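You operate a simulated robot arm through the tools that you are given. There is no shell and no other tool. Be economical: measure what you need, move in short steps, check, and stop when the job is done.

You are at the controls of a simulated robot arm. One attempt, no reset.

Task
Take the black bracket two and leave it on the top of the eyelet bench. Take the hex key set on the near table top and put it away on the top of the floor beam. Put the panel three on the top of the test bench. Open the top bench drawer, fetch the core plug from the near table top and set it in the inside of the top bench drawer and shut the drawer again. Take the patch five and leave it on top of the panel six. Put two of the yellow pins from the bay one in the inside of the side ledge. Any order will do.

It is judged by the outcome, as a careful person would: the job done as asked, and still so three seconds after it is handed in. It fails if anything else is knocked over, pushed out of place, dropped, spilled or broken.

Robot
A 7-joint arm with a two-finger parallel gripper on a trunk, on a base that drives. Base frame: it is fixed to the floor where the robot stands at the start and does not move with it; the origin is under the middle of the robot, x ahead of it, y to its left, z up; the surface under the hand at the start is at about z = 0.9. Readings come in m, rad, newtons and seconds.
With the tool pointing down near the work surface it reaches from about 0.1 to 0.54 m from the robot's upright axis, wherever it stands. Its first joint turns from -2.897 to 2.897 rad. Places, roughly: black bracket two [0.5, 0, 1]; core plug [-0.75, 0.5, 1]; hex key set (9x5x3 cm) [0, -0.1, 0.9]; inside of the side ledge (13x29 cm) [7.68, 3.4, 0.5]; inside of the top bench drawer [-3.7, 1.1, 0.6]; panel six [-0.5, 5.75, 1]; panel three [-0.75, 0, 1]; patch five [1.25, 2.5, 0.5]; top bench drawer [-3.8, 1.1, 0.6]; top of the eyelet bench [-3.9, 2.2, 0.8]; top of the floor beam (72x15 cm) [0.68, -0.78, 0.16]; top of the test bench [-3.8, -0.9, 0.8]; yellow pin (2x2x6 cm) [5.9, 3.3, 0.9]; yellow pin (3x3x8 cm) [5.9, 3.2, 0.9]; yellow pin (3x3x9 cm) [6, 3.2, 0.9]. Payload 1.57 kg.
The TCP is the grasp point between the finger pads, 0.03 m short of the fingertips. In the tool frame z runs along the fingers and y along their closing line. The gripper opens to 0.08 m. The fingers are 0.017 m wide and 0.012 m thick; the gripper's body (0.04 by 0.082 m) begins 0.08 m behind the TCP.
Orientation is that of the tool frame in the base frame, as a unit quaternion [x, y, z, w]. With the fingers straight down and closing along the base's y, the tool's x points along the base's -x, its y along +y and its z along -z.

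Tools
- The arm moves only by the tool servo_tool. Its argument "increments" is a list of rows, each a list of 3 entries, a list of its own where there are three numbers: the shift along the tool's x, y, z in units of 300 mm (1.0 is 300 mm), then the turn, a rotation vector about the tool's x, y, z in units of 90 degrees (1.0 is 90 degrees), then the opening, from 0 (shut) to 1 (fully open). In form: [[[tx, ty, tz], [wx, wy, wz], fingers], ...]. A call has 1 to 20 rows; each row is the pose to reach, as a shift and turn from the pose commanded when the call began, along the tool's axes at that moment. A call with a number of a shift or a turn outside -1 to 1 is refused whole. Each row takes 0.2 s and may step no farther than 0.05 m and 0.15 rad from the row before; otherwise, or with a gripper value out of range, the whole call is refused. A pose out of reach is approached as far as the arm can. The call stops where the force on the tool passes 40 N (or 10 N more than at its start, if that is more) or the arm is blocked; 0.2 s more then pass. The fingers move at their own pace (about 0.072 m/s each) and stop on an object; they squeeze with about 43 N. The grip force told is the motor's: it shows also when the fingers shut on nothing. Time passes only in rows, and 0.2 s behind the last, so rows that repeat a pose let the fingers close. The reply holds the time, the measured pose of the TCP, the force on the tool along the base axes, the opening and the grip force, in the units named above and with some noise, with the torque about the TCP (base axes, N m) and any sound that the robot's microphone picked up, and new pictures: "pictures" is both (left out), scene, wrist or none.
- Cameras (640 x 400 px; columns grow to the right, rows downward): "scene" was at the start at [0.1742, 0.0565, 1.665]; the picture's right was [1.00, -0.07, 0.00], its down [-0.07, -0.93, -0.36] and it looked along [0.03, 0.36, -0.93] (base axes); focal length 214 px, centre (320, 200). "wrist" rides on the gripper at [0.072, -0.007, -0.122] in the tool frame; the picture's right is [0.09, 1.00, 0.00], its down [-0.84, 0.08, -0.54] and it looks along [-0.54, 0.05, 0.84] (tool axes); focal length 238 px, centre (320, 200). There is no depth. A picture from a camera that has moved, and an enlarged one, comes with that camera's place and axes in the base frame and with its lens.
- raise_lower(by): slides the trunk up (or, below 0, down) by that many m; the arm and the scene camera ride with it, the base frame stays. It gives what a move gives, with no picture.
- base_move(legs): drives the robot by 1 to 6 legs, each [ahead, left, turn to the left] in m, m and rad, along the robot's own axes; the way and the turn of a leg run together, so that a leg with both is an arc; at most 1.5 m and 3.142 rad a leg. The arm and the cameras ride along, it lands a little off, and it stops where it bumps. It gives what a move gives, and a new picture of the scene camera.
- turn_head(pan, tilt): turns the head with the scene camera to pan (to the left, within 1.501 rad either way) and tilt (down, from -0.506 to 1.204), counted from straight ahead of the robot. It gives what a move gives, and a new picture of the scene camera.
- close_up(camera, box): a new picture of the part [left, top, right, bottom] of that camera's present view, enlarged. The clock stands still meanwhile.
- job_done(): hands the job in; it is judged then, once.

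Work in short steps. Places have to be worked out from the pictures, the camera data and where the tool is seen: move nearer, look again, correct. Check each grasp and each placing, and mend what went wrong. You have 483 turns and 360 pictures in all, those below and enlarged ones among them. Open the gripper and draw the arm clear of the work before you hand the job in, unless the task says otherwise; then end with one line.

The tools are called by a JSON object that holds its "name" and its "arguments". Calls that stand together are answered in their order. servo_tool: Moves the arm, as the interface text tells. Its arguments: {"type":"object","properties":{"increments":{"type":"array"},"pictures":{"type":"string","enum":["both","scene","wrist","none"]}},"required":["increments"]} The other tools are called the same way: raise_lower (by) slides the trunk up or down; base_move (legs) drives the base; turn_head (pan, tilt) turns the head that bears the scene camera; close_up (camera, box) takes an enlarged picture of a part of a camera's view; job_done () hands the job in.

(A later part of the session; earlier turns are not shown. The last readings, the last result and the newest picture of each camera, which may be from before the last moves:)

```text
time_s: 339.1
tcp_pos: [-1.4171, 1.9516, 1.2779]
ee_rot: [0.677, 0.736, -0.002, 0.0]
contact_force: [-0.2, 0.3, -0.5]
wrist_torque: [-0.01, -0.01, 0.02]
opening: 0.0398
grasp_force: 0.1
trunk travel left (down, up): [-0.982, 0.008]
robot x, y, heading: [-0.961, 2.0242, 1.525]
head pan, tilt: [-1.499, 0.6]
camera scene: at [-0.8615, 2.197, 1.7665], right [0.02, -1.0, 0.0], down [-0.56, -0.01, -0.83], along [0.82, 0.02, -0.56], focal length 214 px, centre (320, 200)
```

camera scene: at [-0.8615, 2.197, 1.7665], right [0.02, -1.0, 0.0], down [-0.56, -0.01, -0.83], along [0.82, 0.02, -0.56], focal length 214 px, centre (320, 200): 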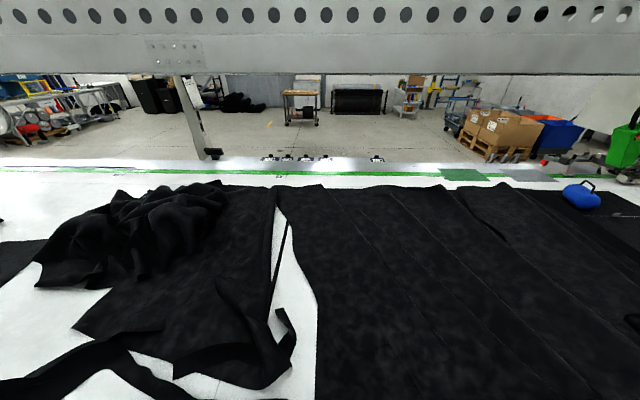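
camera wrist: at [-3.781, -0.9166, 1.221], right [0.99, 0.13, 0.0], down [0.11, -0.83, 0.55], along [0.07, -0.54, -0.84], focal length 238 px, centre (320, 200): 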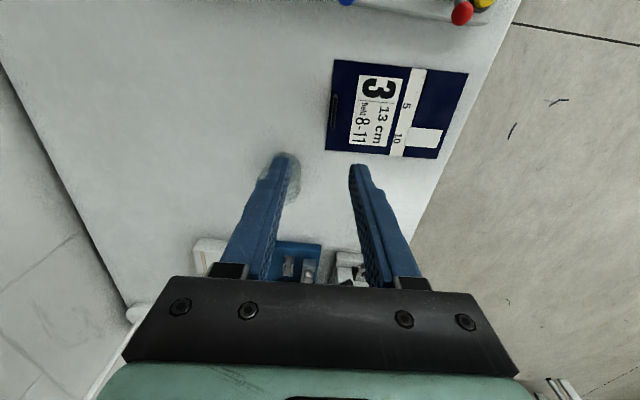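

The robot was blocked at (-0.95,2.02). Look around to find out by what.

{"name": "turn_head", "arguments": {"pan": -1.3, "tilt": -0.2}}

{"name": "turn_head", "arguments": {"pan": -0.3, "tilt": 0.5}}

{"name": "turn_head", "arguments": {"pan": -1.0, "tilt": 1.2}}

```text
time_s: 340.2
tcp_pos: [-1.4167, 1.9524, 1.2784]
ee_rot: [0.678, 0.735, -0.001, 0.0]
contact_force: [-1.0, -0.3, -0.1]
wrist_torque: [0.01, 0.02, -0.02]
opening: 0.0397
grasp_force: 0.1
trunk travel left (down, up): [-0.982, 0.008]
robot x, y, heading: [-0.9574, 2.0256, 1.525]
head pan, tilt: [-1.3, -0.201]
camera scene: at [-0.8686, 2.2138, 1.839], right [0.22, -0.98, 0.0], down [0.19, 0.04, -0.98], along [0.96, 0.22, 0.2], focal length 214 px, centre (320, 200)
```

scene: 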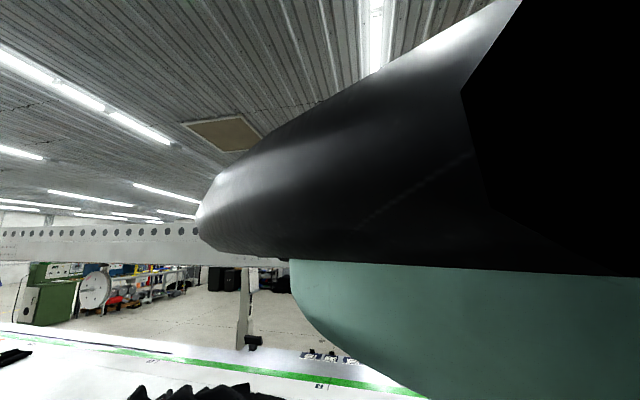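

```text
time_s: 341.5
tcp_pos: [-1.417, 1.9532, 1.2786]
ee_rot: [0.677, 0.736, -0.002, 0.0]
contact_force: [0.3, -0.2, 0.7]
wrist_torque: [0.04, 0.01, 0.0]
opening: 0.0399
grasp_force: 0.2
trunk travel left (down, up): [-0.982, 0.008]
robot x, y, heading: [-0.9596, 2.0273, 1.527]
head pan, tilt: [-0.3, 0.499]
camera scene: at [-0.9187, 2.281, 1.7756], right [0.94, -0.34, 0.0], down [-0.16, -0.45, -0.88], along [0.3, 0.83, -0.48], focal length 214 px, centre (320, 200)
```

scene: 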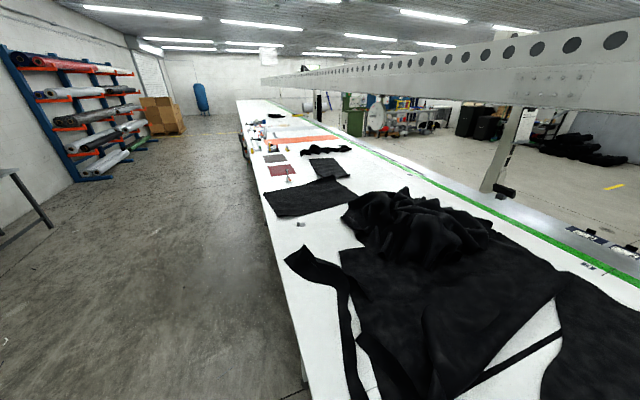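

```text
time_s: 342.6
tcp_pos: [-1.4166, 1.9527, 1.2791]
ee_rot: [0.677, 0.736, -0.001, 0.001]
contact_force: [-0.1, -0.3, -0.3]
wrist_torque: [-0.01, -0.01, 0.01]
opening: 0.0399
grasp_force: 0.1
trunk travel left (down, up): [-0.982, 0.008]
robot x, y, heading: [-0.9569, 2.0268, 1.527]
head pan, tilt: [-1.0, 1.201]
camera scene: at [-0.9013, 2.2236, 1.7219], right [0.5, -0.87, 0.0], down [-0.81, -0.47, -0.36], along [0.31, 0.18, -0.93], focal length 214 px, centre (320, 200)
```

scene: 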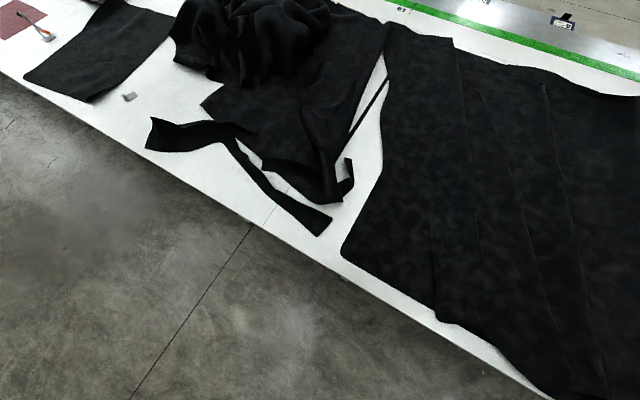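

Nothing visible at that spot. The trunk is higher than in earlier drives; lower it a bit and try again gently.

{"name": "raise_lower", "arguments": {"by": -0.07}}

{"name": "base_move", "arguments": {"legs": [[0, -0.3, 0]]}}

```text
time_s: 343.7
tcp_pos: [-1.4161, 1.9527, 1.209]
ee_rot: [0.678, 0.735, -0.003, 0.0]
contact_force: [1.0, -0.2, 0.5]
wrist_torque: [-0.02, -0.01, 0.02]
opening: 0.0402
grasp_force: 0.0
trunk travel left (down, up): [-0.912, 0.078]
robot x, y, heading: [-0.9594, 2.0238, 1.526]
head pan, tilt: [-1.0, 1.201]
```

```text
time_s: 344.9
tcp_pos: [-1.4169, 1.9502, 1.2089]
ee_rot: [0.677, 0.736, -0.003, 0.001]
contact_force: [0.3, 1.3, 0.3]
wrist_torque: [0.0, -0.02, 0.01]
opening: 0.0399
grasp_force: 0.1
trunk travel left (down, up): [-0.912, 0.078]
robot x, y, heading: [-0.9569, 2.0254, 1.526]
head pan, tilt: [-1.0, 1.201]
stopped in leg 1: the robot was blocked; the commanded pose is now the measured one
camera scene: at [-0.9021, 2.223, 1.6519], right [0.5, -0.86, 0.0], down [-0.81, -0.47, -0.36], along [0.31, 0.18, -0.93], focal length 214 px, centre (320, 200)
```

scene: 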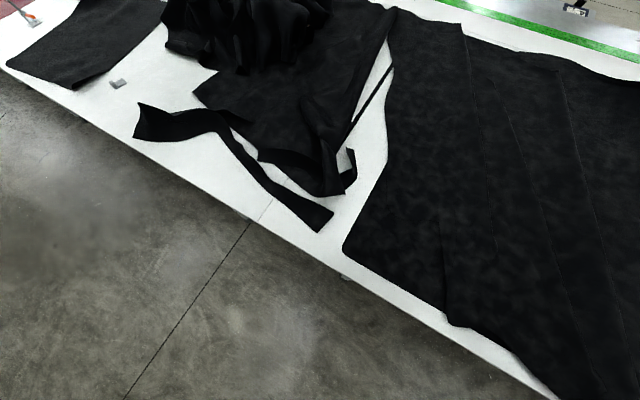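

Still blocked there, so that part of the table isn't passable. Patch five lies on the far (+x) side, so I'll go round the south end of the machine: first to about (0,-2.5).

{"name": "base_move", "arguments": {"legs": [[-1.3, 0.35, 0], [-1.43, -0.36, 0], [-1.06, -0.95, 0], [-0.65, -0.2, 0]]}}

{"name": "turn_head", "arguments": {"pan": -1.4, "tilt": 0.4}}

```text
time_s: 368.6
tcp_pos: [-0.3859, -2.5219, 1.2086]
ee_rot: [0.68, 0.733, -0.003, 0.002]
contact_force: [-0.2, 0.5, -0.2]
wrist_torque: [-0.02, 0.04, -0.02]
opening: 0.0402
grasp_force: 0.1
trunk travel left (down, up): [-0.912, 0.078]
robot x, y, heading: [0.0749, -2.4534, 1.517]
head pan, tilt: [-1.0, 1.201]
camera scene: at [0.1313, -2.2567, 1.6518], right [0.49, -0.87, 0.0], down [-0.81, -0.46, -0.36], along [0.32, 0.18, -0.93], focal length 214 px, centre (320, 200)
```

scene: 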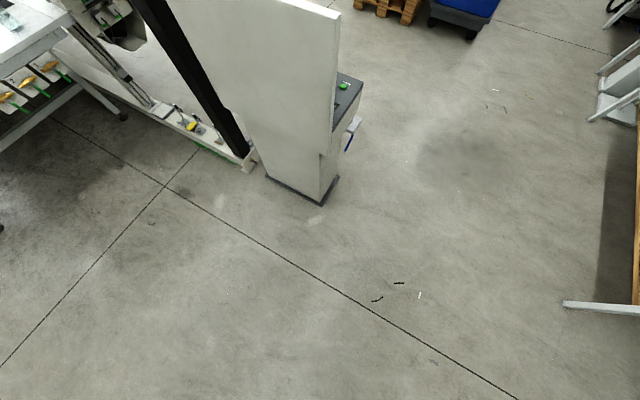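

```text
time_s: 369.7
tcp_pos: [-0.3862, -2.5234, 1.207]
ee_rot: [0.68, 0.733, -0.003, 0.001]
contact_force: [0.2, 0.6, 0.7]
wrist_torque: [-0.06, 0.02, 0.01]
opening: 0.0401
grasp_force: 0.0
trunk travel left (down, up): [-0.912, 0.078]
robot x, y, heading: [0.0713, -2.4534, 1.519]
head pan, tilt: [-1.4, 0.4]
camera scene: at [0.1747, -2.2739, 1.7146], right [0.12, -0.99, 0.0], down [-0.39, -0.04, -0.92], along [0.91, 0.11, -0.39], focal length 214 px, centre (320, 200)
```

scene: 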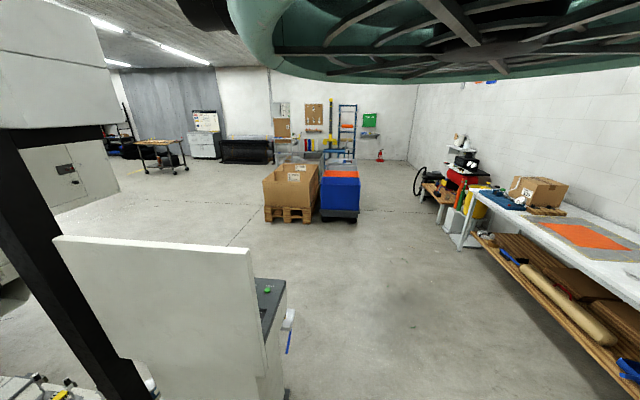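

{"name": "base_move", "arguments": {"legs": [[0, -1.1, 0], [0.1, -1.0, 0]]}}

{"name": "turn_head", "arguments": {"pan": 0.1, "tilt": 0.45}}

```text
time_s: 380.2
tcp_pos: [1.7101, -2.5628, 1.209]
ee_rot: [0.69, 0.724, -0.003, 0.001]
contact_force: [0.4, 0.1, 0.2]
wrist_torque: [0.01, -0.03, 0.0]
opening: 0.0401
grasp_force: 0.1
trunk travel left (down, up): [-0.912, 0.078]
robot x, y, heading: [2.1728, -2.5082, 1.495]
head pan, tilt: [-1.4, 0.4]
camera scene: at [2.2767, -2.3274, 1.7147], right [0.09, -1.0, 0.0], down [-0.39, -0.04, -0.92], along [0.92, 0.08, -0.39], focal length 214 px, centre (320, 200)
```

scene: 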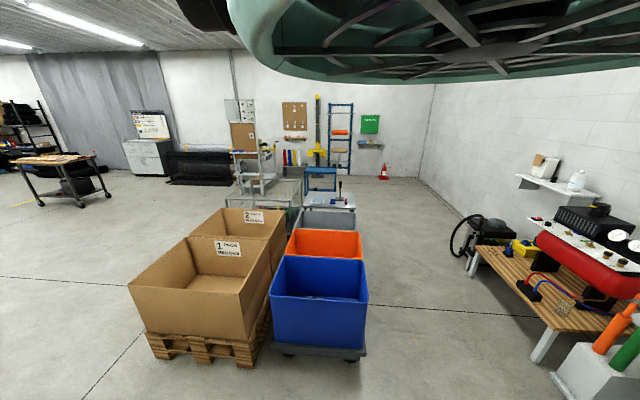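

```text
time_s: 381.8
tcp_pos: [1.7101, -2.5638, 1.2081]
ee_rot: [0.689, 0.725, -0.002, 0.001]
contact_force: [0.9, 0.1, 0.7]
wrist_torque: [0.02, 0.04, -0.04]
opening: 0.0401
grasp_force: 0.1
trunk travel left (down, up): [-0.912, 0.078]
robot x, y, heading: [2.1682, -2.5091, 1.492]
head pan, tilt: [0.099, 0.45]
camera scene: at [2.1829, -2.244, 1.71], right [1.0, 0.02, 0.0], down [0.01, -0.44, -0.9], along [-0.02, 0.9, -0.44], focal length 214 px, centre (320, 200)
```

scene: 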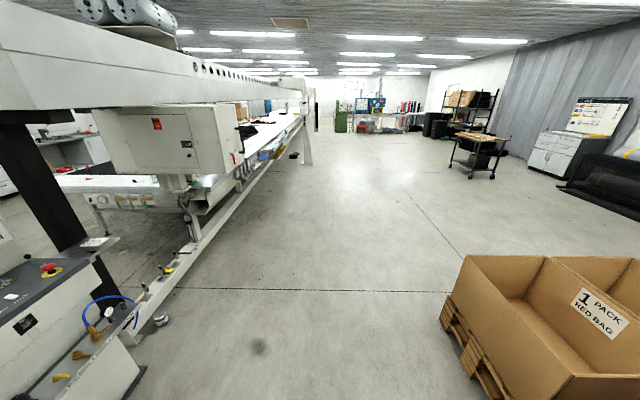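

Clear lane to the north at x≈2.2. Drive up to y≈1.8.

{"name": "base_move", "arguments": {"legs": [[1.45, 0, 0], [1.45, 0, 0], [1.4, 0, 0]]}}

{"name": "turn_head", "arguments": {"pan": 0.9, "tilt": 0.7}}

```text
time_s: 402.6
tcp_pos: [1.9657, 1.7573, 1.2086]
ee_rot: [0.673, 0.739, -0.002, 0.002]
contact_force: [0.1, -0.3, -0.2]
wrist_torque: [0.0, 0.0, -0.01]
opening: 0.04
grasp_force: 0.1
trunk travel left (down, up): [-0.912, 0.078]
robot x, y, heading: [2.4233, 1.834, 1.538]
head pan, tilt: [0.099, 0.45]
camera scene: at [2.4235, 2.0978, 1.71], right [1.0, 0.06, 0.0], down [0.03, -0.43, -0.9], along [-0.06, 0.9, -0.44], focal length 214 px, centre (320, 200)
```

scene: 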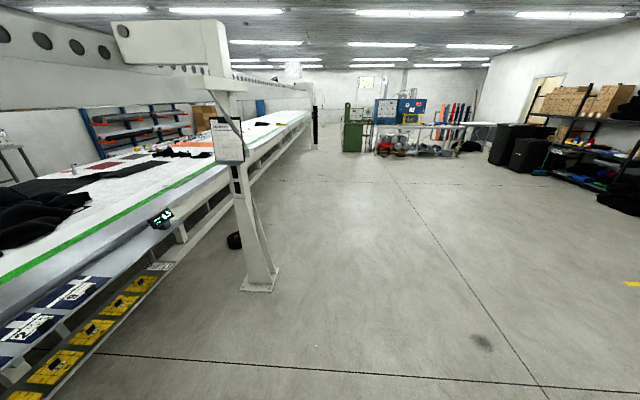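

```text
time_s: 403.7
tcp_pos: [1.9654, 1.7578, 1.2084]
ee_rot: [0.673, 0.739, -0.002, 0.002]
contact_force: [-0.2, 0.7, -0.5]
wrist_torque: [0.02, 0.02, 0.01]
opening: 0.04
grasp_force: 0.2
trunk travel left (down, up): [-0.912, 0.078]
robot x, y, heading: [2.4245, 1.8366, 1.537]
head pan, tilt: [0.901, 0.7]
camera scene: at [2.3648, 2.0615, 1.6878], right [0.65, 0.76, 0.0], down [0.49, -0.42, -0.77], along [-0.58, 0.5, -0.64], focal length 214 px, centre (320, 200)
```

scene: 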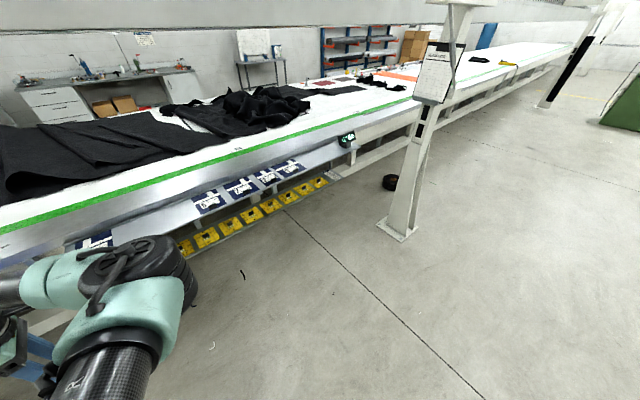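

Patches and panels hang on racks at the table's far side. Close-up.

{"name": "close_up", "arguments": {"camera": "scene", "box": [160, 145, 340, 260]}}

```text
3.48 times, centred on (250, 202) of scene
camera zoom: at [2.3648, 2.0615, 1.6878], right [0.65, 0.76, 0.0], down [0.49, -0.42, -0.77], along [-0.58, 0.5, -0.64], focal length 746 px, centre (564, 191)
```

zoom: 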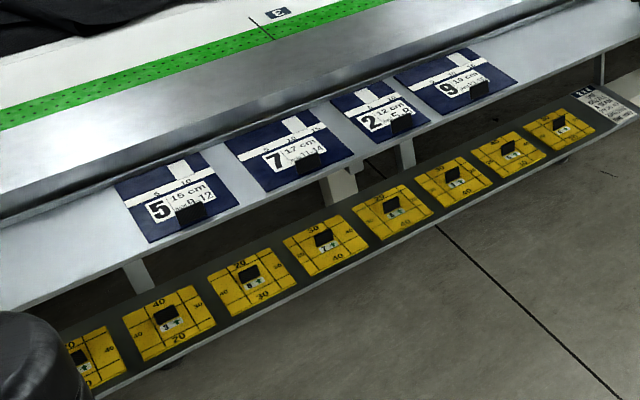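

{"name": "base_move", "arguments": {"legs": [[0.25, 0.4, 0]]}}

{"name": "turn_head", "arguments": {"pan": 1.2, "tilt": 0.95}}

{"name": "close_up", "arguments": {"camera": "scene", "box": [240, 150, 440, 280]}}

```text
time_s: 406.5
tcp_pos: [1.5793, 2.027, 1.2091]
ee_rot: [0.673, 0.739, -0.001, 0.001]
contact_force: [0.0, 0.3, -0.8]
wrist_torque: [0.01, 0.01, -0.04]
opening: 0.0402
grasp_force: 0.1
trunk travel left (down, up): [-0.912, 0.078]
robot x, y, heading: [2.0358, 2.1073, 1.53]
head pan, tilt: [0.901, 0.7]
camera scene: at [1.9808, 2.3305, 1.6879], right [0.65, 0.76, 0.0], down [0.49, -0.42, -0.77], along [-0.58, 0.5, -0.64], focal length 214 px, centre (320, 200)
```

scene: 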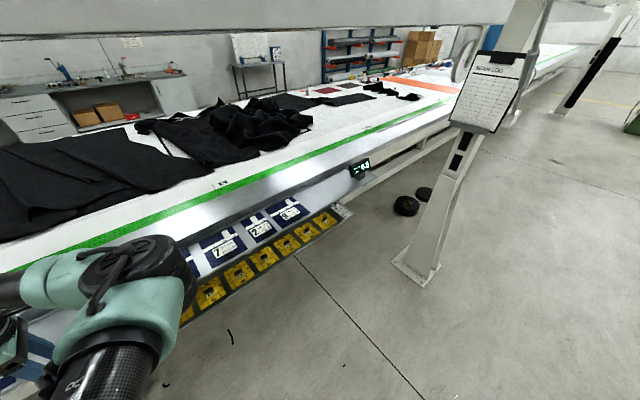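

```text
time_s: 407.3
tcp_pos: [1.5799, 2.0283, 1.2086]
ee_rot: [0.674, 0.739, -0.003, 0.002]
contact_force: [-1.2, 0.4, -0.4]
wrist_torque: [-0.02, 0.02, 0.02]
opening: 0.0397
grasp_force: 0.0
trunk travel left (down, up): [-0.912, 0.078]
robot x, y, heading: [2.0377, 2.1073, 1.531]
head pan, tilt: [1.201, 0.949]
camera scene: at [1.9782, 2.3045, 1.6681], right [0.4, 0.92, 0.0], down [0.75, -0.32, -0.58], along [-0.53, 0.23, -0.81], focal length 214 px, centre (320, 200)
```

scene: 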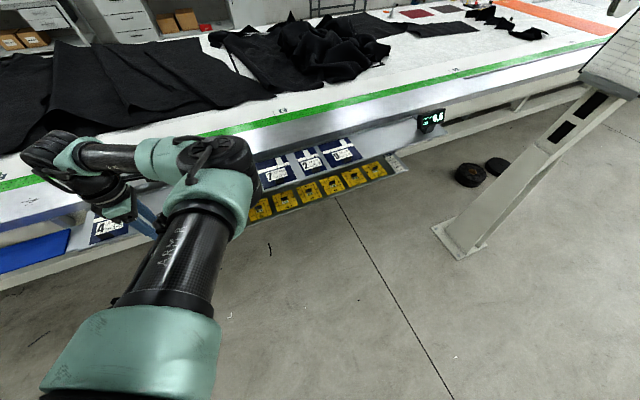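

```text
3.08 times, centred on (340, 215) of scene
camera zoom: at [1.9782, 2.3045, 1.6681], right [0.4, 0.92, 0.0], down [0.75, -0.32, -0.58], along [-0.53, 0.23, -0.81], focal length 660 px, centre (258, 154)
```

zoom: 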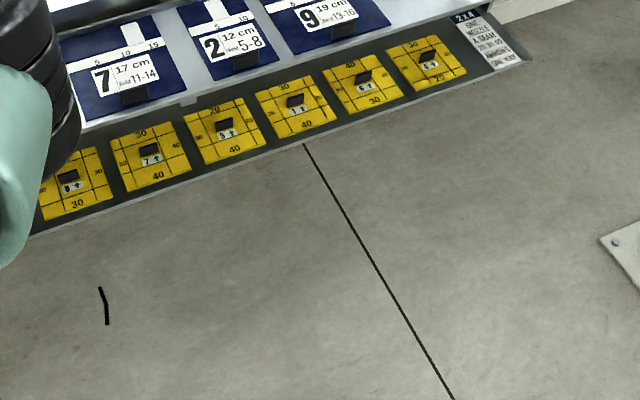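

{"name": "close_up", "arguments": {"camera": "scene", "box": [298, 172, 346, 208]}}

{"name": "close_up", "arguments": {"camera": "scene", "box": [250, 185, 298, 221]}}

{"name": "close_up", "arguments": {"camera": "scene", "box": [340, 152, 400, 190]}}

```text
11.11 times, centred on (322, 190) of scene
camera zoom: at [1.9782, 2.3045, 1.6681], right [0.4, 0.92, 0.0], down [0.75, -0.32, -0.58], along [-0.53, 0.23, -0.81], focal length 2383 px, centre (298, 311)
```

zoom: 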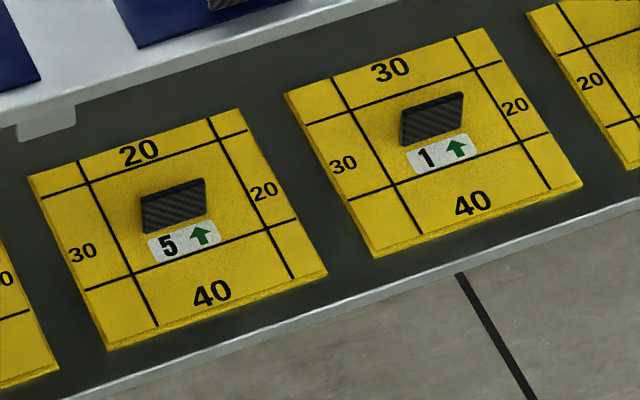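

```text
11.11 times, centred on (274, 203) of scene
camera zoom: at [1.9782, 2.3045, 1.6681], right [0.4, 0.92, 0.0], down [0.75, -0.32, -0.58], along [-0.53, 0.23, -0.81], focal length 2383 px, centre (831, 167)
```

zoom: 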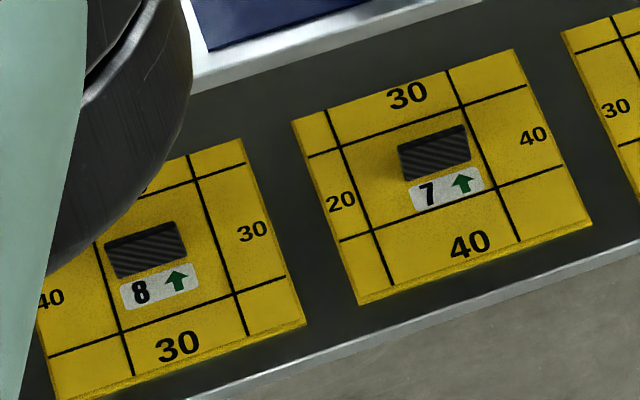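

```text
10.53 times, centred on (370, 171) of scene
camera zoom: at [1.9782, 2.3045, 1.6681], right [0.4, 0.92, 0.0], down [0.75, -0.32, -0.58], along [-0.53, 0.23, -0.81], focal length 2258 px, centre (-206, 505)
```

zoom: 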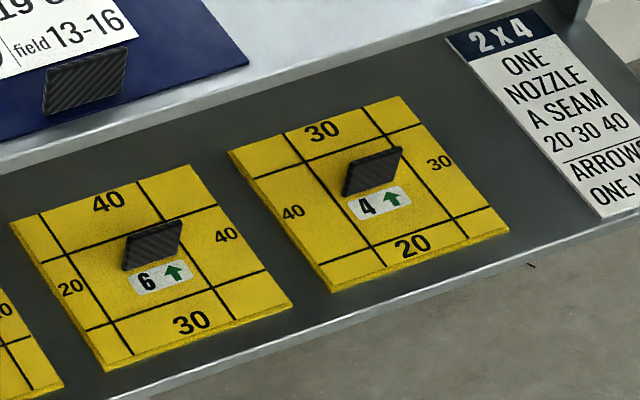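

Patch 5 identified; its tab is near (1.2,2.56,~0.6). Move the base so the hand is above it and look with the wrist camera.

{"name": "base_move", "arguments": {"legs": [[0.5, 0.32, 0]]}}

{"name": "servo_tool", "arguments": {"increments": [[[0, 0, 0], [0, 0, 0], 1]], "pictures": "wrist"}}

```text
time_s: 410.7
tcp_pos: [1.2807, 2.5553, 1.2083]
ee_rot: [0.68, 0.733, -0.002, 0.001]
contact_force: [0.5, 0.4, 0.2]
wrist_torque: [0.01, 0.02, -0.02]
opening: 0.0399
grasp_force: 0.0
trunk travel left (down, up): [-0.912, 0.078]
robot x, y, heading: [1.7382, 2.6262, 1.514]
head pan, tilt: [1.201, 0.949]
camera scene: at [1.6831, 2.8247, 1.6681], right [0.41, 0.91, 0.0], down [0.74, -0.34, -0.58], along [-0.53, 0.24, -0.81], focal length 214 px, centre (320, 200)
```

scene: 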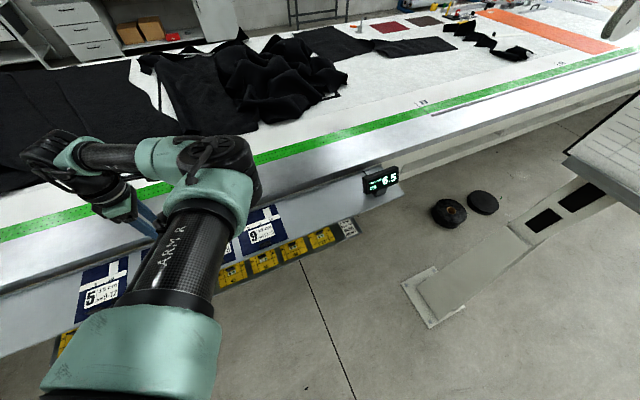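

```text
time_s: 411.1
tcp_pos: [1.2807, 2.5543, 1.2089]
ee_rot: [0.68, 0.733, -0.002, 0.0]
contact_force: [0.6, 0.4, 0.6]
wrist_torque: [-0.01, 0.0, -0.01]
opening: 0.0803
grasp_force: 0.0
trunk travel left (down, up): [-0.912, 0.078]
robot x, y, heading: [1.7406, 2.6261, 1.515]
head pan, tilt: [1.201, 0.949]
camera wrist: at [1.2686, 2.6269, 1.3308], right [0.99, 0.17, 0.0], down [0.14, -0.83, 0.55], along [0.09, -0.54, -0.84], focal length 238 px, centre (320, 200)
```

wrist: 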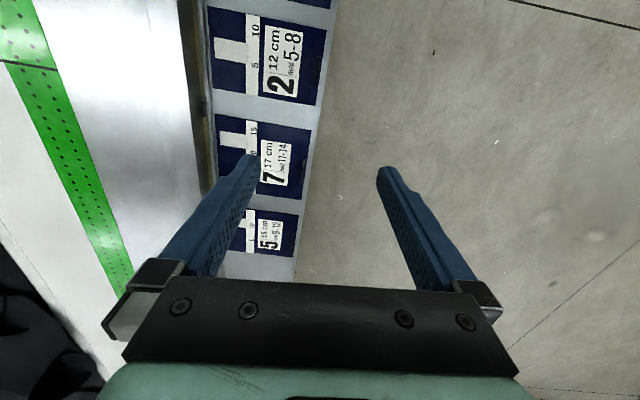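

The patch tray sits under the blue panel shelf (edge x≈1.28, z≈0.86), so I must reach in from the front with a pitched gripper, closing along y on the tab's sides. Back off and reorient in free space.

{"name": "base_move", "arguments": {"legs": [[0, -0.4, 0]]}}

{"name": "servo_tool", "arguments": {"increments": [[[0, 0, 0], [0, 0, 0.09], 1], [[0, 0, 0], [0, 0, 0.18], 1], [[0, 0, 0], [0, 0, 0.27], 1], [[0, 0, 0], [0, 0, 0.36], 1], [[0, 0, 0], [0, 0, 0.45], 1], [[0, 0, 0], [0, 0, 0.54], 1], [[0, 0, 0], [0, 0, 0.63], 1], [[0, 0, 0], [0, 0, 0.72], 1], [[0, 0, 0], [0, 0, 0.81], 1], [[0, 0, 0], [0, 0, 0.9], 1], [[0, 0, 0], [0, 0, 0.95], 1]], "pictures": "scene"}}

```text
time_s: 413.6
tcp_pos: [1.6798, 2.5333, 1.2079]
ee_rot: [0.68, 0.733, -0.003, 0.001]
contact_force: [-1.0, 0.3, -0.1]
wrist_torque: [0.01, 0.0, 0.0]
opening: 0.08
grasp_force: 0.0
trunk travel left (down, up): [-0.912, 0.078]
robot x, y, heading: [2.1397, 2.6051, 1.52]
head pan, tilt: [1.201, 0.949]
camera scene: at [2.0821, 2.8031, 1.668], right [0.41, 0.91, 0.0], down [0.74, -0.34, -0.58], along [-0.53, 0.24, -0.81], focal length 214 px, centre (320, 200)
```

scene: 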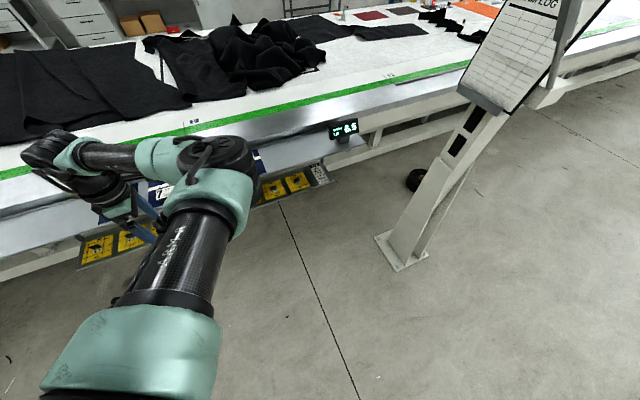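

```text
time_s: 416.0
tcp_pos: [1.6348, 2.6416, 1.1908]
ee_rot: [0.988, 0.151, 0.003, 0.028]
contact_force: [0.7, -0.2, 0.2]
wrist_torque: [0.01, 0.02, 0.0]
opening: 0.08
grasp_force: 0.0
out of reach, approached as far as the arm can: row 7, 8, 9, 10, 11
trunk travel left (down, up): [-0.912, 0.078]
robot x, y, heading: [2.1369, 2.6047, 1.516]
head pan, tilt: [1.201, 0.949]
camera scene: at [2.0825, 2.8031, 1.668], right [0.41, 0.91, 0.0], down [0.74, -0.34, -0.58], along [-0.53, 0.24, -0.81], focal length 214 px, centre (320, 200)
```

scene: 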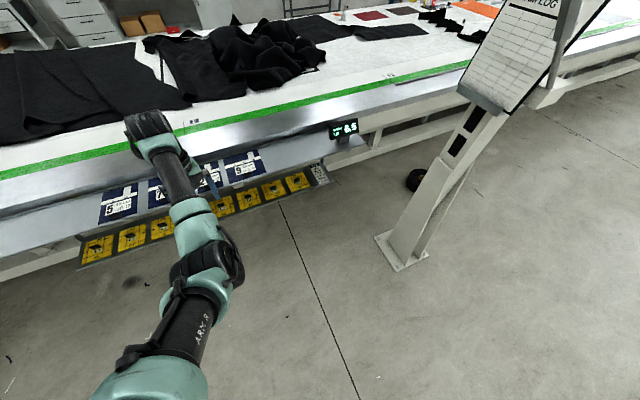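

Wrist roll nearly at its limit (17° short). Shift the TCP to +y relative to the robot to relax that joint and finish the rotation.

{"name": "servo_tool", "arguments": {"increments": [[[0.03, -0.12, 0], [0, 0, 0], 1], [[0.06, -0.24, 0], [0, 0, 0], 1], [[0.1, -0.36, 0], [0, 0, 0.06], 1], [[0.13, -0.48, 0], [0, 0, 0.12], 1], [[0.16, -0.6, 0], [0, 0, 0.17], 1], [[0.16, -0.6, 0], [0, 0, 0.19], 1]], "pictures": "scene"}}

```text
time_s: 417.4
tcp_pos: [1.6239, 2.8233, 1.178]
ee_rot: [1.0, 0.003, 0.006, 0.026]
contact_force: [0.0, 0.2, -0.6]
wrist_torque: [-0.05, -0.02, -0.01]
opening: 0.08
grasp_force: 0.0
trunk travel left (down, up): [-0.912, 0.078]
robot x, y, heading: [2.1422, 2.605, 1.517]
head pan, tilt: [1.201, 0.949]
camera scene: at [2.0827, 2.8024, 1.6682], right [0.41, 0.91, 0.0], down [0.74, -0.33, -0.58], along [-0.53, 0.24, -0.81], focal length 214 px, centre (320, 200)
```

scene: 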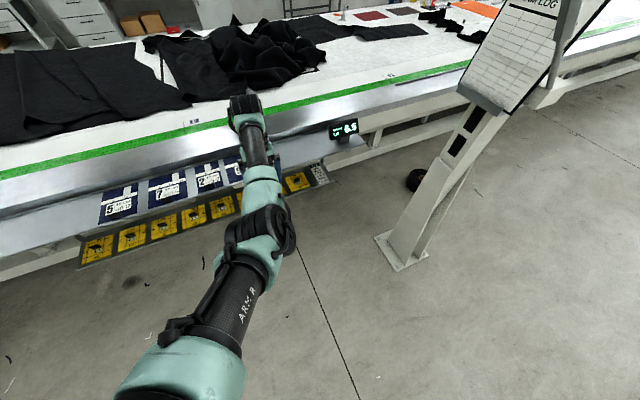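

Orientation reached. Now pitch the tool ~50° toward -x.

{"name": "servo_tool", "arguments": {"increments": [[[0, 0, 0], [0.033, -0.05, 0], 1], [[0, 0, 0], [0.033, -0.13, 0], 1], [[0, 0, 0], [0.033, -0.22, 0], 1], [[0, 0, 0], [0.033, -0.31, 0], 1], [[0, 0, 0], [0.033, -0.4, 0], 1], [[0, 0, 0], [0.033, -0.48, 0], 1], [[0, 0, 0], [0.033, -0.56, 0], 1]], "pictures": "both"}}

```text
time_s: 419.0
tcp_pos: [1.624, 2.8215, 1.179]
ee_rot: [0.907, -0.007, -0.422, 0.001]
contact_force: [0.4, 0.2, 0.4]
wrist_torque: [-0.02, 0.02, 0.01]
opening: 0.0801
grasp_force: 0.0
trunk travel left (down, up): [-0.912, 0.078]
robot x, y, heading: [2.1384, 2.6039, 1.518]
head pan, tilt: [1.201, 0.949]
camera scene: at [2.0831, 2.8028, 1.6681], right [0.41, 0.91, 0.0], down [0.74, -0.34, -0.58], along [-0.53, 0.24, -0.81], focal length 214 px, centre (320, 200)
camera wrist: at [1.7631, 2.8268, 1.2031], right [0.04, -1.0, -0.06], down [-0.13, -0.07, 0.99], along [-0.99, -0.04, -0.13], focal length 238 px, centre (320, 200)
```

scene: 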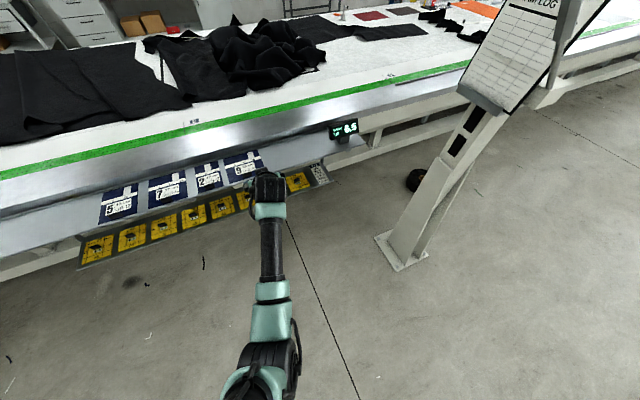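
wrist: 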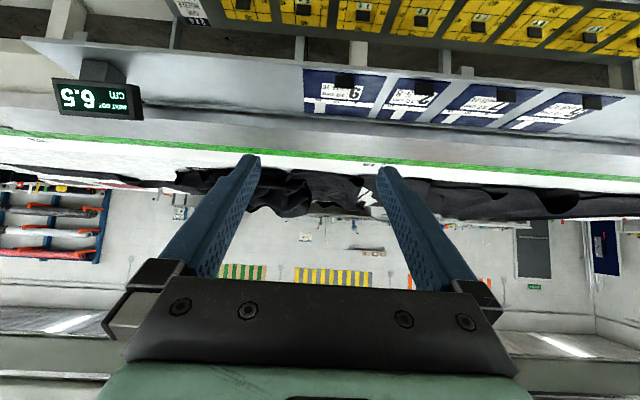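

{"name": "close_up", "arguments": {"camera": "scene", "box": [150, 170, 260, 240]}}

```text
5.71 times, centred on (205, 205) of scene
camera zoom: at [2.0831, 2.8028, 1.6681], right [0.41, 0.91, 0.0], down [0.74, -0.34, -0.58], along [-0.53, 0.24, -0.81], focal length 1226 px, centre (977, 171)
```

zoom: 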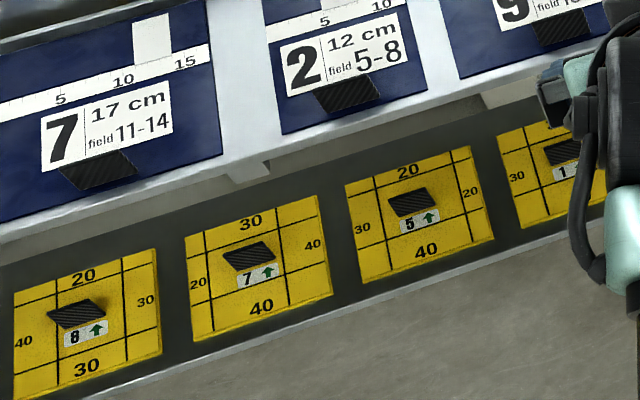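

Patch 5's tab is at about (1.20,2.565,0.624). Lower the trunk and move in to a stand-off.

{"name": "raise_lower", "arguments": {"by": -0.4}}

{"name": "raise_lower", "arguments": {"by": -0.1}}

{"name": "base_move", "arguments": {"legs": [[-0.27, 0.2, 0]]}}

{"name": "servo_tool", "arguments": {"increments": [[[0, 0, 0], [0, 0, 0], 1]], "pictures": "wrist"}}

```text
time_s: 422.8
tcp_pos: [1.6231, 2.8226, 0.7783]
ee_rot: [0.907, -0.009, -0.421, 0.001]
contact_force: [0.4, -0.3, -0.3]
wrist_torque: [0.03, -0.06, 0.01]
opening: 0.08
grasp_force: 0.2
trunk travel left (down, up): [-0.512, 0.478]
robot x, y, heading: [2.1376, 2.6, 1.519]
head pan, tilt: [1.201, 0.949]
```

```text
time_s: 424.2
tcp_pos: [1.624, 2.8217, 0.6779]
ee_rot: [0.908, -0.008, -0.419, 0.001]
contact_force: [-0.1, 0.4, 0.5]
wrist_torque: [0.02, -0.01, -0.01]
opening: 0.08
grasp_force: 0.1
trunk travel left (down, up): [-0.412, 0.578]
robot x, y, heading: [2.1386, 2.6005, 1.52]
head pan, tilt: [1.201, 0.949]
```

```text
time_s: 426.4
tcp_pos: [1.411, 2.5637, 0.6784]
ee_rot: [0.907, -0.011, -0.42, 0.0]
contact_force: [-0.1, -0.8, 0.3]
wrist_torque: [0.0, -0.06, 0.02]
opening: 0.0801
grasp_force: 0.1
trunk travel left (down, up): [-0.412, 0.578]
robot x, y, heading: [1.9264, 2.3423, 1.511]
head pan, tilt: [1.201, 0.949]
camera scene: at [1.8704, 2.5425, 1.1681], right [0.42, 0.91, 0.0], down [0.74, -0.34, -0.58], along [-0.53, 0.24, -0.81], focal length 214 px, centre (320, 200)
```

scene: 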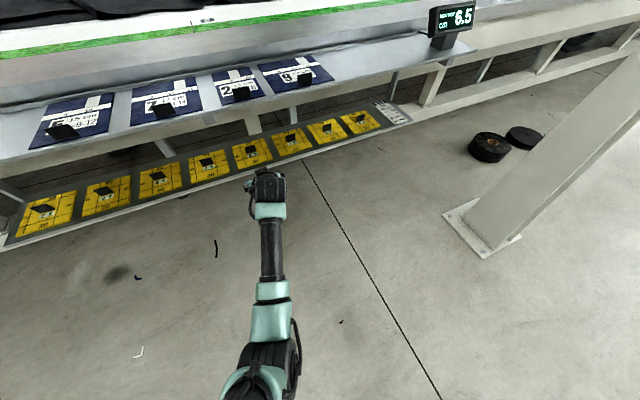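

```text
time_s: 426.8
tcp_pos: [1.4105, 2.5644, 0.6789]
ee_rot: [0.907, -0.011, -0.42, -0.001]
contact_force: [0.3, 0.3, 0.3]
wrist_torque: [-0.01, -0.02, 0.01]
opening: 0.0801
grasp_force: 0.0
trunk travel left (down, up): [-0.412, 0.578]
robot x, y, heading: [1.9261, 2.3394, 1.514]
head pan, tilt: [1.201, 0.949]
camera wrist: at [1.5508, 2.5684, 0.7029], right [0.04, -1.0, -0.06], down [-0.13, -0.07, 0.99], along [-0.99, -0.03, -0.13], focal length 238 px, centre (320, 200)
```

wrist: 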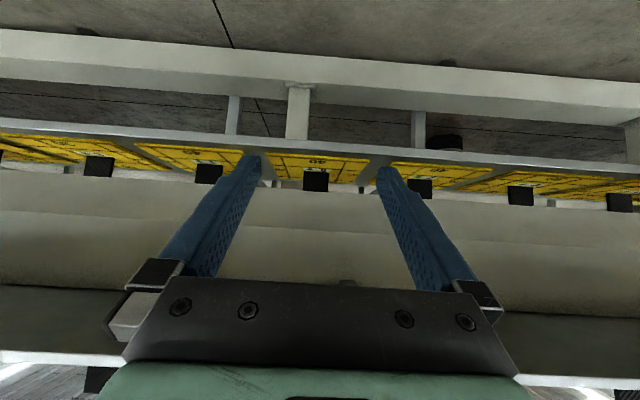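

{"name": "close_up", "arguments": {"camera": "wrist", "box": [260, 140, 380, 200]}}

{"name": "close_up", "arguments": {"camera": "scene", "box": [180, 120, 300, 195]}}

```text
5.33 times, centred on (320, 170) of wrist
camera zoom: at [1.5508, 2.5684, 0.7029], right [0.04, -1.0, -0.06], down [-0.13, -0.07, 0.99], along [-0.99, -0.03, -0.13], focal length 1271 px, centre (320, 360)
```

zoom: 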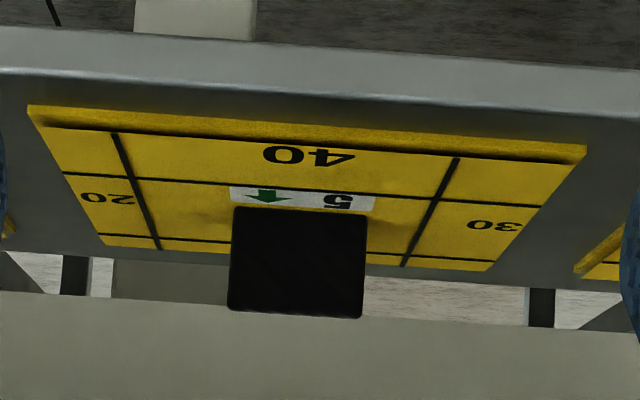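

```text
5.33 times, centred on (240, 158) of scene
camera zoom: at [1.8705, 2.5426, 1.168], right [0.42, 0.91, 0.0], down [0.74, -0.34, -0.58], along [-0.53, 0.24, -0.81], focal length 1144 px, centre (747, 427)
```

zoom: 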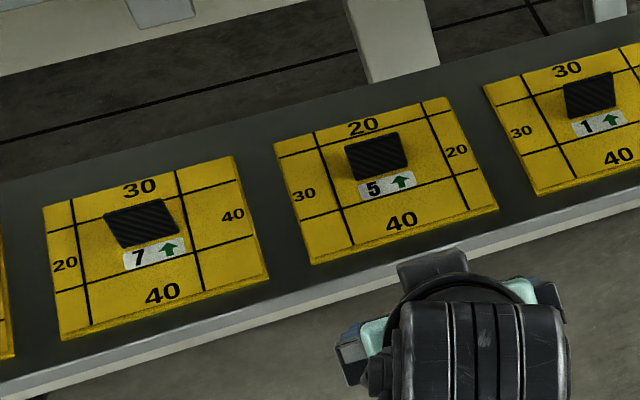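

Confirmed patch 5; tab spans z 0.613–0.645, y≈2.566, x≈1.20. Drive 0.15 in, then finish with the arm.

{"name": "base_move", "arguments": {"legs": [[0.008, 0.15, 0]]}}

{"name": "servo_tool", "arguments": {"increments": [[[0, 0, 0], [0, 0, 0], 1]], "pictures": "wrist"}}

```text
time_s: 428.1
tcp_pos: [1.2639, 2.5789, 0.6784]
ee_rot: [0.907, -0.008, -0.421, 0.001]
contact_force: [-0.2, 0.2, 1.1]
wrist_torque: [0.02, 0.02, 0.02]
opening: 0.0799
grasp_force: 0.1
trunk travel left (down, up): [-0.412, 0.578]
robot x, y, heading: [1.7816, 2.3558, 1.516]
head pan, tilt: [1.201, 0.949]
camera scene: at [1.7232, 2.5592, 1.168], right [0.41, 0.91, 0.0], down [0.74, -0.34, -0.58], along [-0.53, 0.24, -0.81], focal length 214 px, centre (320, 200)
```

scene: 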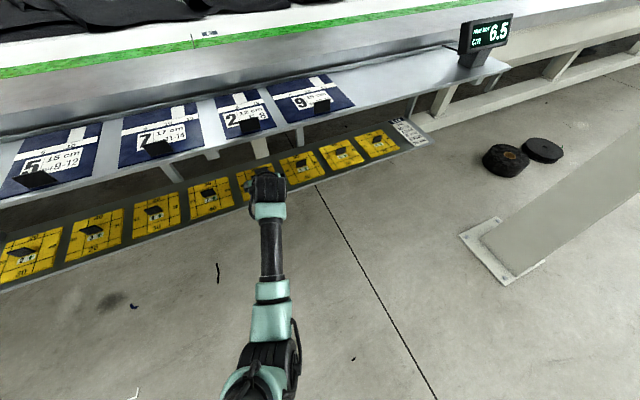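

```text
time_s: 428.5
tcp_pos: [1.2632, 2.579, 0.6785]
ee_rot: [0.907, -0.009, -0.421, 0.0]
contact_force: [0.8, 0.8, 0.0]
wrist_torque: [-0.01, -0.02, 0.0]
opening: 0.0798
grasp_force: 0.0
trunk travel left (down, up): [-0.412, 0.578]
robot x, y, heading: [1.7757, 2.3563, 1.514]
head pan, tilt: [1.201, 0.949]
camera wrist: at [1.4036, 2.5835, 0.7029], right [0.04, -1.0, -0.06], down [-0.13, -0.07, 0.99], along [-0.99, -0.04, -0.13], focal length 238 px, centre (320, 200)
```

wrist: 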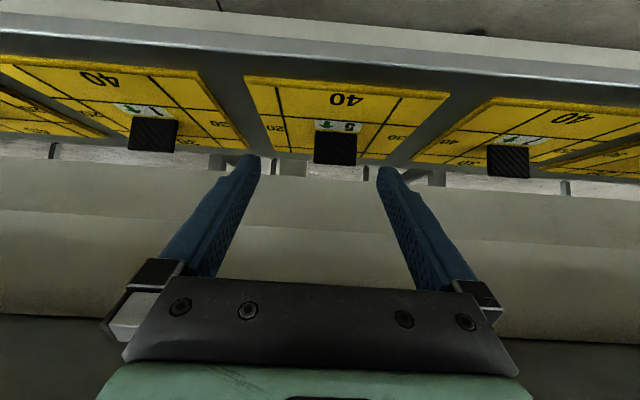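

Correct y by 14 mm and advance along the tool axis to straddle the tab.

{"name": "servo_tool", "arguments": {"increments": [[[-0.015, 0.047, 0.03], [0, 0, 0], 1], [[-0.015, 0.047, 0.1], [0, 0, 0], 1], [[-0.015, 0.047, 0.16], [0, 0, 0], 1], [[-0.015, 0.047, 0.2], [0, 0, 0], 1]], "pictures": "wrist"}}

```text
time_s: 429.5
tcp_pos: [1.2155, 2.565, 0.6407]
ee_rot: [0.907, -0.009, -0.42, 0.001]
contact_force: [-0.2, 0.7, 0.4]
wrist_torque: [-0.02, 0.0, -0.02]
opening: 0.0801
grasp_force: 0.2
trunk travel left (down, up): [-0.412, 0.578]
robot x, y, heading: [1.7801, 2.3576, 1.516]
head pan, tilt: [1.201, 0.949]
camera wrist: at [1.3544, 2.5691, 0.6658], right [0.04, -1.0, -0.06], down [-0.13, -0.07, 0.99], along [-0.99, -0.03, -0.13], focal length 238 px, centre (320, 200)
```

wrist: 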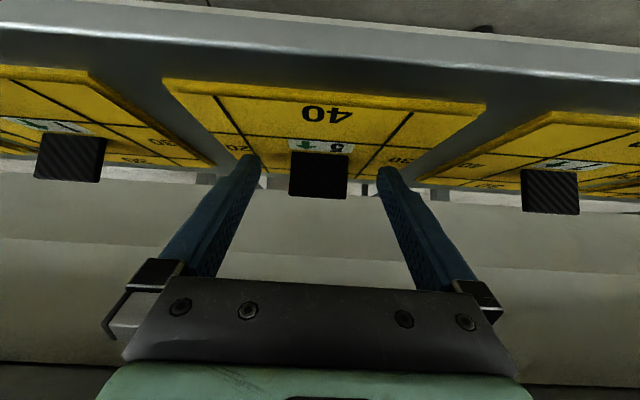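

Tab is between the pads. Close.

{"name": "servo_tool", "arguments": {"increments": [[[0, 0, 0], [0, 0, 0], 0.6], [[0, 0, 0], [0, 0, 0], 0.3], [[0, 0, 0], [0, 0, 0], 0], [[0, 0, 0], [0, 0, 0], 0], [[0, 0, 0], [0, 0, 0], 0]], "pictures": "wrist"}}

```text
time_s: 430.7
tcp_pos: [1.2155, 2.5649, 0.6416]
ee_rot: [0.907, -0.008, -0.421, 0.001]
contact_force: [-0.5, 0.1, 0.1]
wrist_torque: [0.05, 0.05, -0.01]
opening: 0.0357
grasp_force: 42.2
trunk travel left (down, up): [-0.412, 0.578]
robot x, y, heading: [1.7802, 2.3544, 1.513]
head pan, tilt: [1.201, 0.949]
camera wrist: at [1.3547, 2.5689, 0.666], right [0.04, -1.0, -0.06], down [-0.13, -0.07, 0.99], along [-0.99, -0.04, -0.13], focal length 238 px, centre (320, 200)
```

wrist: 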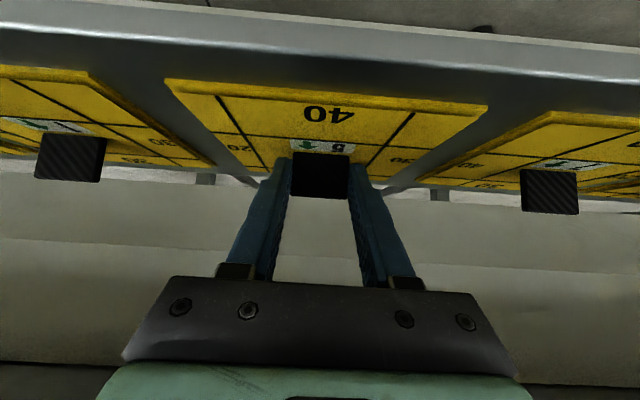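

Gripped. Lift 5 cm with the trunk and back out along +x.

{"name": "raise_lower", "arguments": {"by": 0.05}}

{"name": "servo_tool", "arguments": {"increments": [[[0, 0, 0], [0, 0, 0], 0]], "pictures": "wrist"}}

```text
time_s: 431.6
tcp_pos: [1.2157, 2.5637, 0.691]
ee_rot: [0.908, -0.009, -0.42, 0.0]
contact_force: [-0.8, -0.1, -0.5]
wrist_torque: [0.01, 0.04, -0.02]
opening: 0.0357
grasp_force: 42.9
trunk travel left (down, up): [-0.462, 0.528]
robot x, y, heading: [1.7815, 2.3578, 1.517]
head pan, tilt: [1.201, 0.949]
```

```text
time_s: 432.1
tcp_pos: [1.2155, 2.5641, 0.6912]
ee_rot: [0.907, -0.008, -0.42, 0.0]
contact_force: [-0.6, -0.9, 0.2]
wrist_torque: [-0.02, 0.02, 0.02]
opening: 0.0357
grasp_force: 42.6
trunk travel left (down, up): [-0.462, 0.528]
robot x, y, heading: [1.7771, 2.358, 1.514]
head pan, tilt: [1.201, 0.949]
camera wrist: at [1.3547, 2.5689, 0.7158], right [0.04, -1.0, -0.06], down [-0.13, -0.07, 0.99], along [-0.99, -0.04, -0.13], focal length 238 px, centre (320, 200)
```

wrist: 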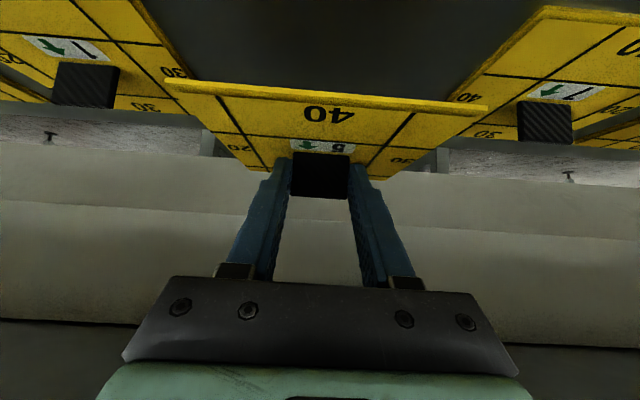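

Patch lifted cleanly. Back out along +x, then raise the trunk.

{"name": "base_move", "arguments": {"legs": [[0.02, -0.45, 0]]}}

{"name": "raise_lower", "arguments": {"by": 0.4}}

{"name": "raise_lower", "arguments": {"by": 0.08}}

{"name": "servo_tool", "arguments": {"increments": [[[0, 0, 0], [0, 0, 0], 0]], "pictures": "both"}}

```text
time_s: 434.8
tcp_pos: [1.6779, 2.5614, 0.6905]
ee_rot: [0.907, -0.012, -0.421, -0.001]
contact_force: [0.1, 0.1, 0.1]
wrist_torque: [0.01, -0.01, 0.03]
opening: 0.0356
grasp_force: 42.8
trunk travel left (down, up): [-0.462, 0.528]
robot x, y, heading: [2.2397, 2.3514, 1.508]
head pan, tilt: [1.201, 0.949]
camera scene: at [2.1877, 2.5518, 1.2181], right [0.42, 0.91, 0.0], down [0.74, -0.34, -0.58], along [-0.53, 0.24, -0.81], focal length 214 px, centre (320, 200)
```

scene: 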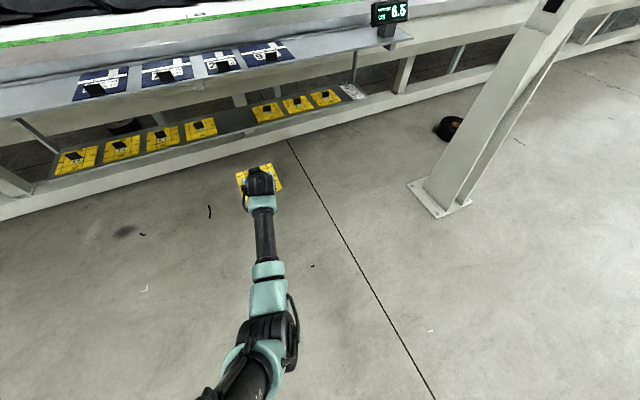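

```text
time_s: 438.7
tcp_pos: [1.6791, 2.5596, 1.0915]
ee_rot: [0.907, -0.013, -0.42, -0.002]
contact_force: [-0.2, -0.1, -0.2]
wrist_torque: [0.0, 0.03, -0.01]
opening: 0.0357
grasp_force: 43.2
trunk travel left (down, up): [-0.862, 0.128]
robot x, y, heading: [2.2453, 2.353, 1.505]
head pan, tilt: [1.201, 0.949]
```

```text
time_s: 439.8
tcp_pos: [1.679, 2.5608, 1.1716]
ee_rot: [0.907, -0.012, -0.421, -0.001]
contact_force: [0.4, 0.2, 0.5]
wrist_torque: [0.02, 0.01, 0.02]
opening: 0.0357
grasp_force: 42.9
trunk travel left (down, up): [-0.942, 0.048]
robot x, y, heading: [2.2411, 2.3515, 1.51]
head pan, tilt: [1.201, 0.949]
```

```text
time_s: 440.2
tcp_pos: [1.678, 2.5607, 1.1724]
ee_rot: [0.907, -0.012, -0.42, -0.001]
contact_force: [1.7, -0.3, 0.0]
wrist_torque: [0.0, 0.01, -0.02]
opening: 0.0357
grasp_force: 42.7
trunk travel left (down, up): [-0.942, 0.048]
robot x, y, heading: [2.2427, 2.3511, 1.503]
head pan, tilt: [1.201, 0.949]
camera scene: at [2.1875, 2.5517, 1.698], right [0.42, 0.91, 0.0], down [0.74, -0.34, -0.58], along [-0.53, 0.24, -0.81], focal length 214 px, centre (320, 200)
camera wrist: at [1.8188, 2.5642, 1.1958], right [0.04, -1.0, -0.06], down [-0.13, -0.07, 0.99], along [-0.99, -0.03, -0.13], focal length 238 px, centre (320, 200)
```

scene: 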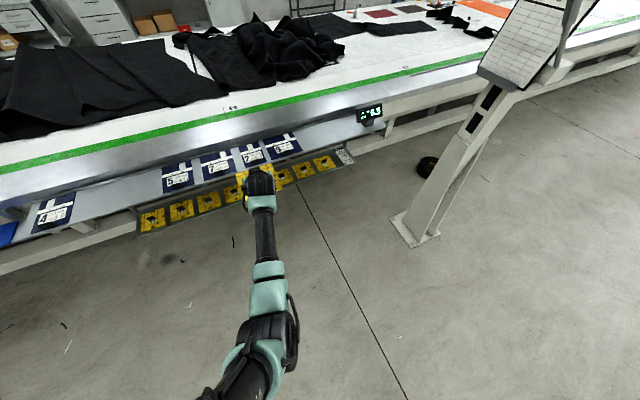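
wrist: 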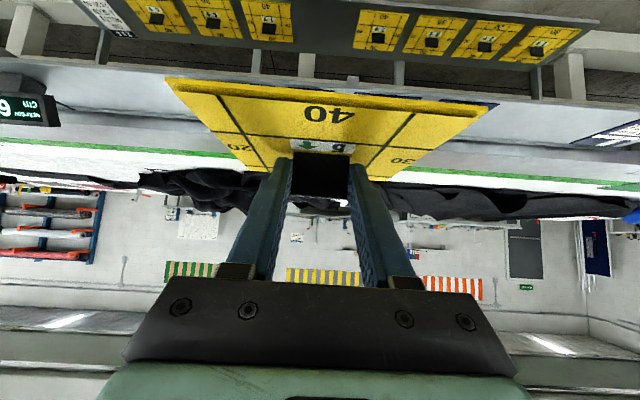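

Patch 5 held. Drive back around the south end: first down the lane and west.

{"name": "base_move", "arguments": {"legs": [[-1.45, -0.08, 0], [-1.45, -0.08, 0], [-1.45, -0.08, 0], [-0.5, -0.04, 0]]}}

```text
time_s: 463.4
tcp_pos: [1.5997, -2.2199, 1.1715]
ee_rot: [0.907, -0.029, -0.421, -0.009]
contact_force: [-0.4, 0.7, 0.4]
wrist_torque: [-0.03, 0.01, 0.01]
opening: 0.0357
grasp_force: 42.6
trunk travel left (down, up): [-0.942, 0.048]
robot x, y, heading: [2.1556, -2.45, 1.465]
head pan, tilt: [1.201, 0.949]
camera scene: at [2.1078, -2.2473, 1.698], right [0.45, 0.89, 0.0], down [0.73, -0.37, -0.58], along [-0.52, 0.26, -0.81], focal length 214 px, centre (320, 200)
```

scene: 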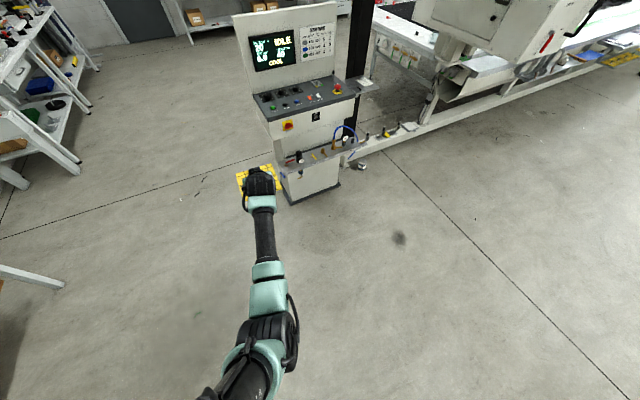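

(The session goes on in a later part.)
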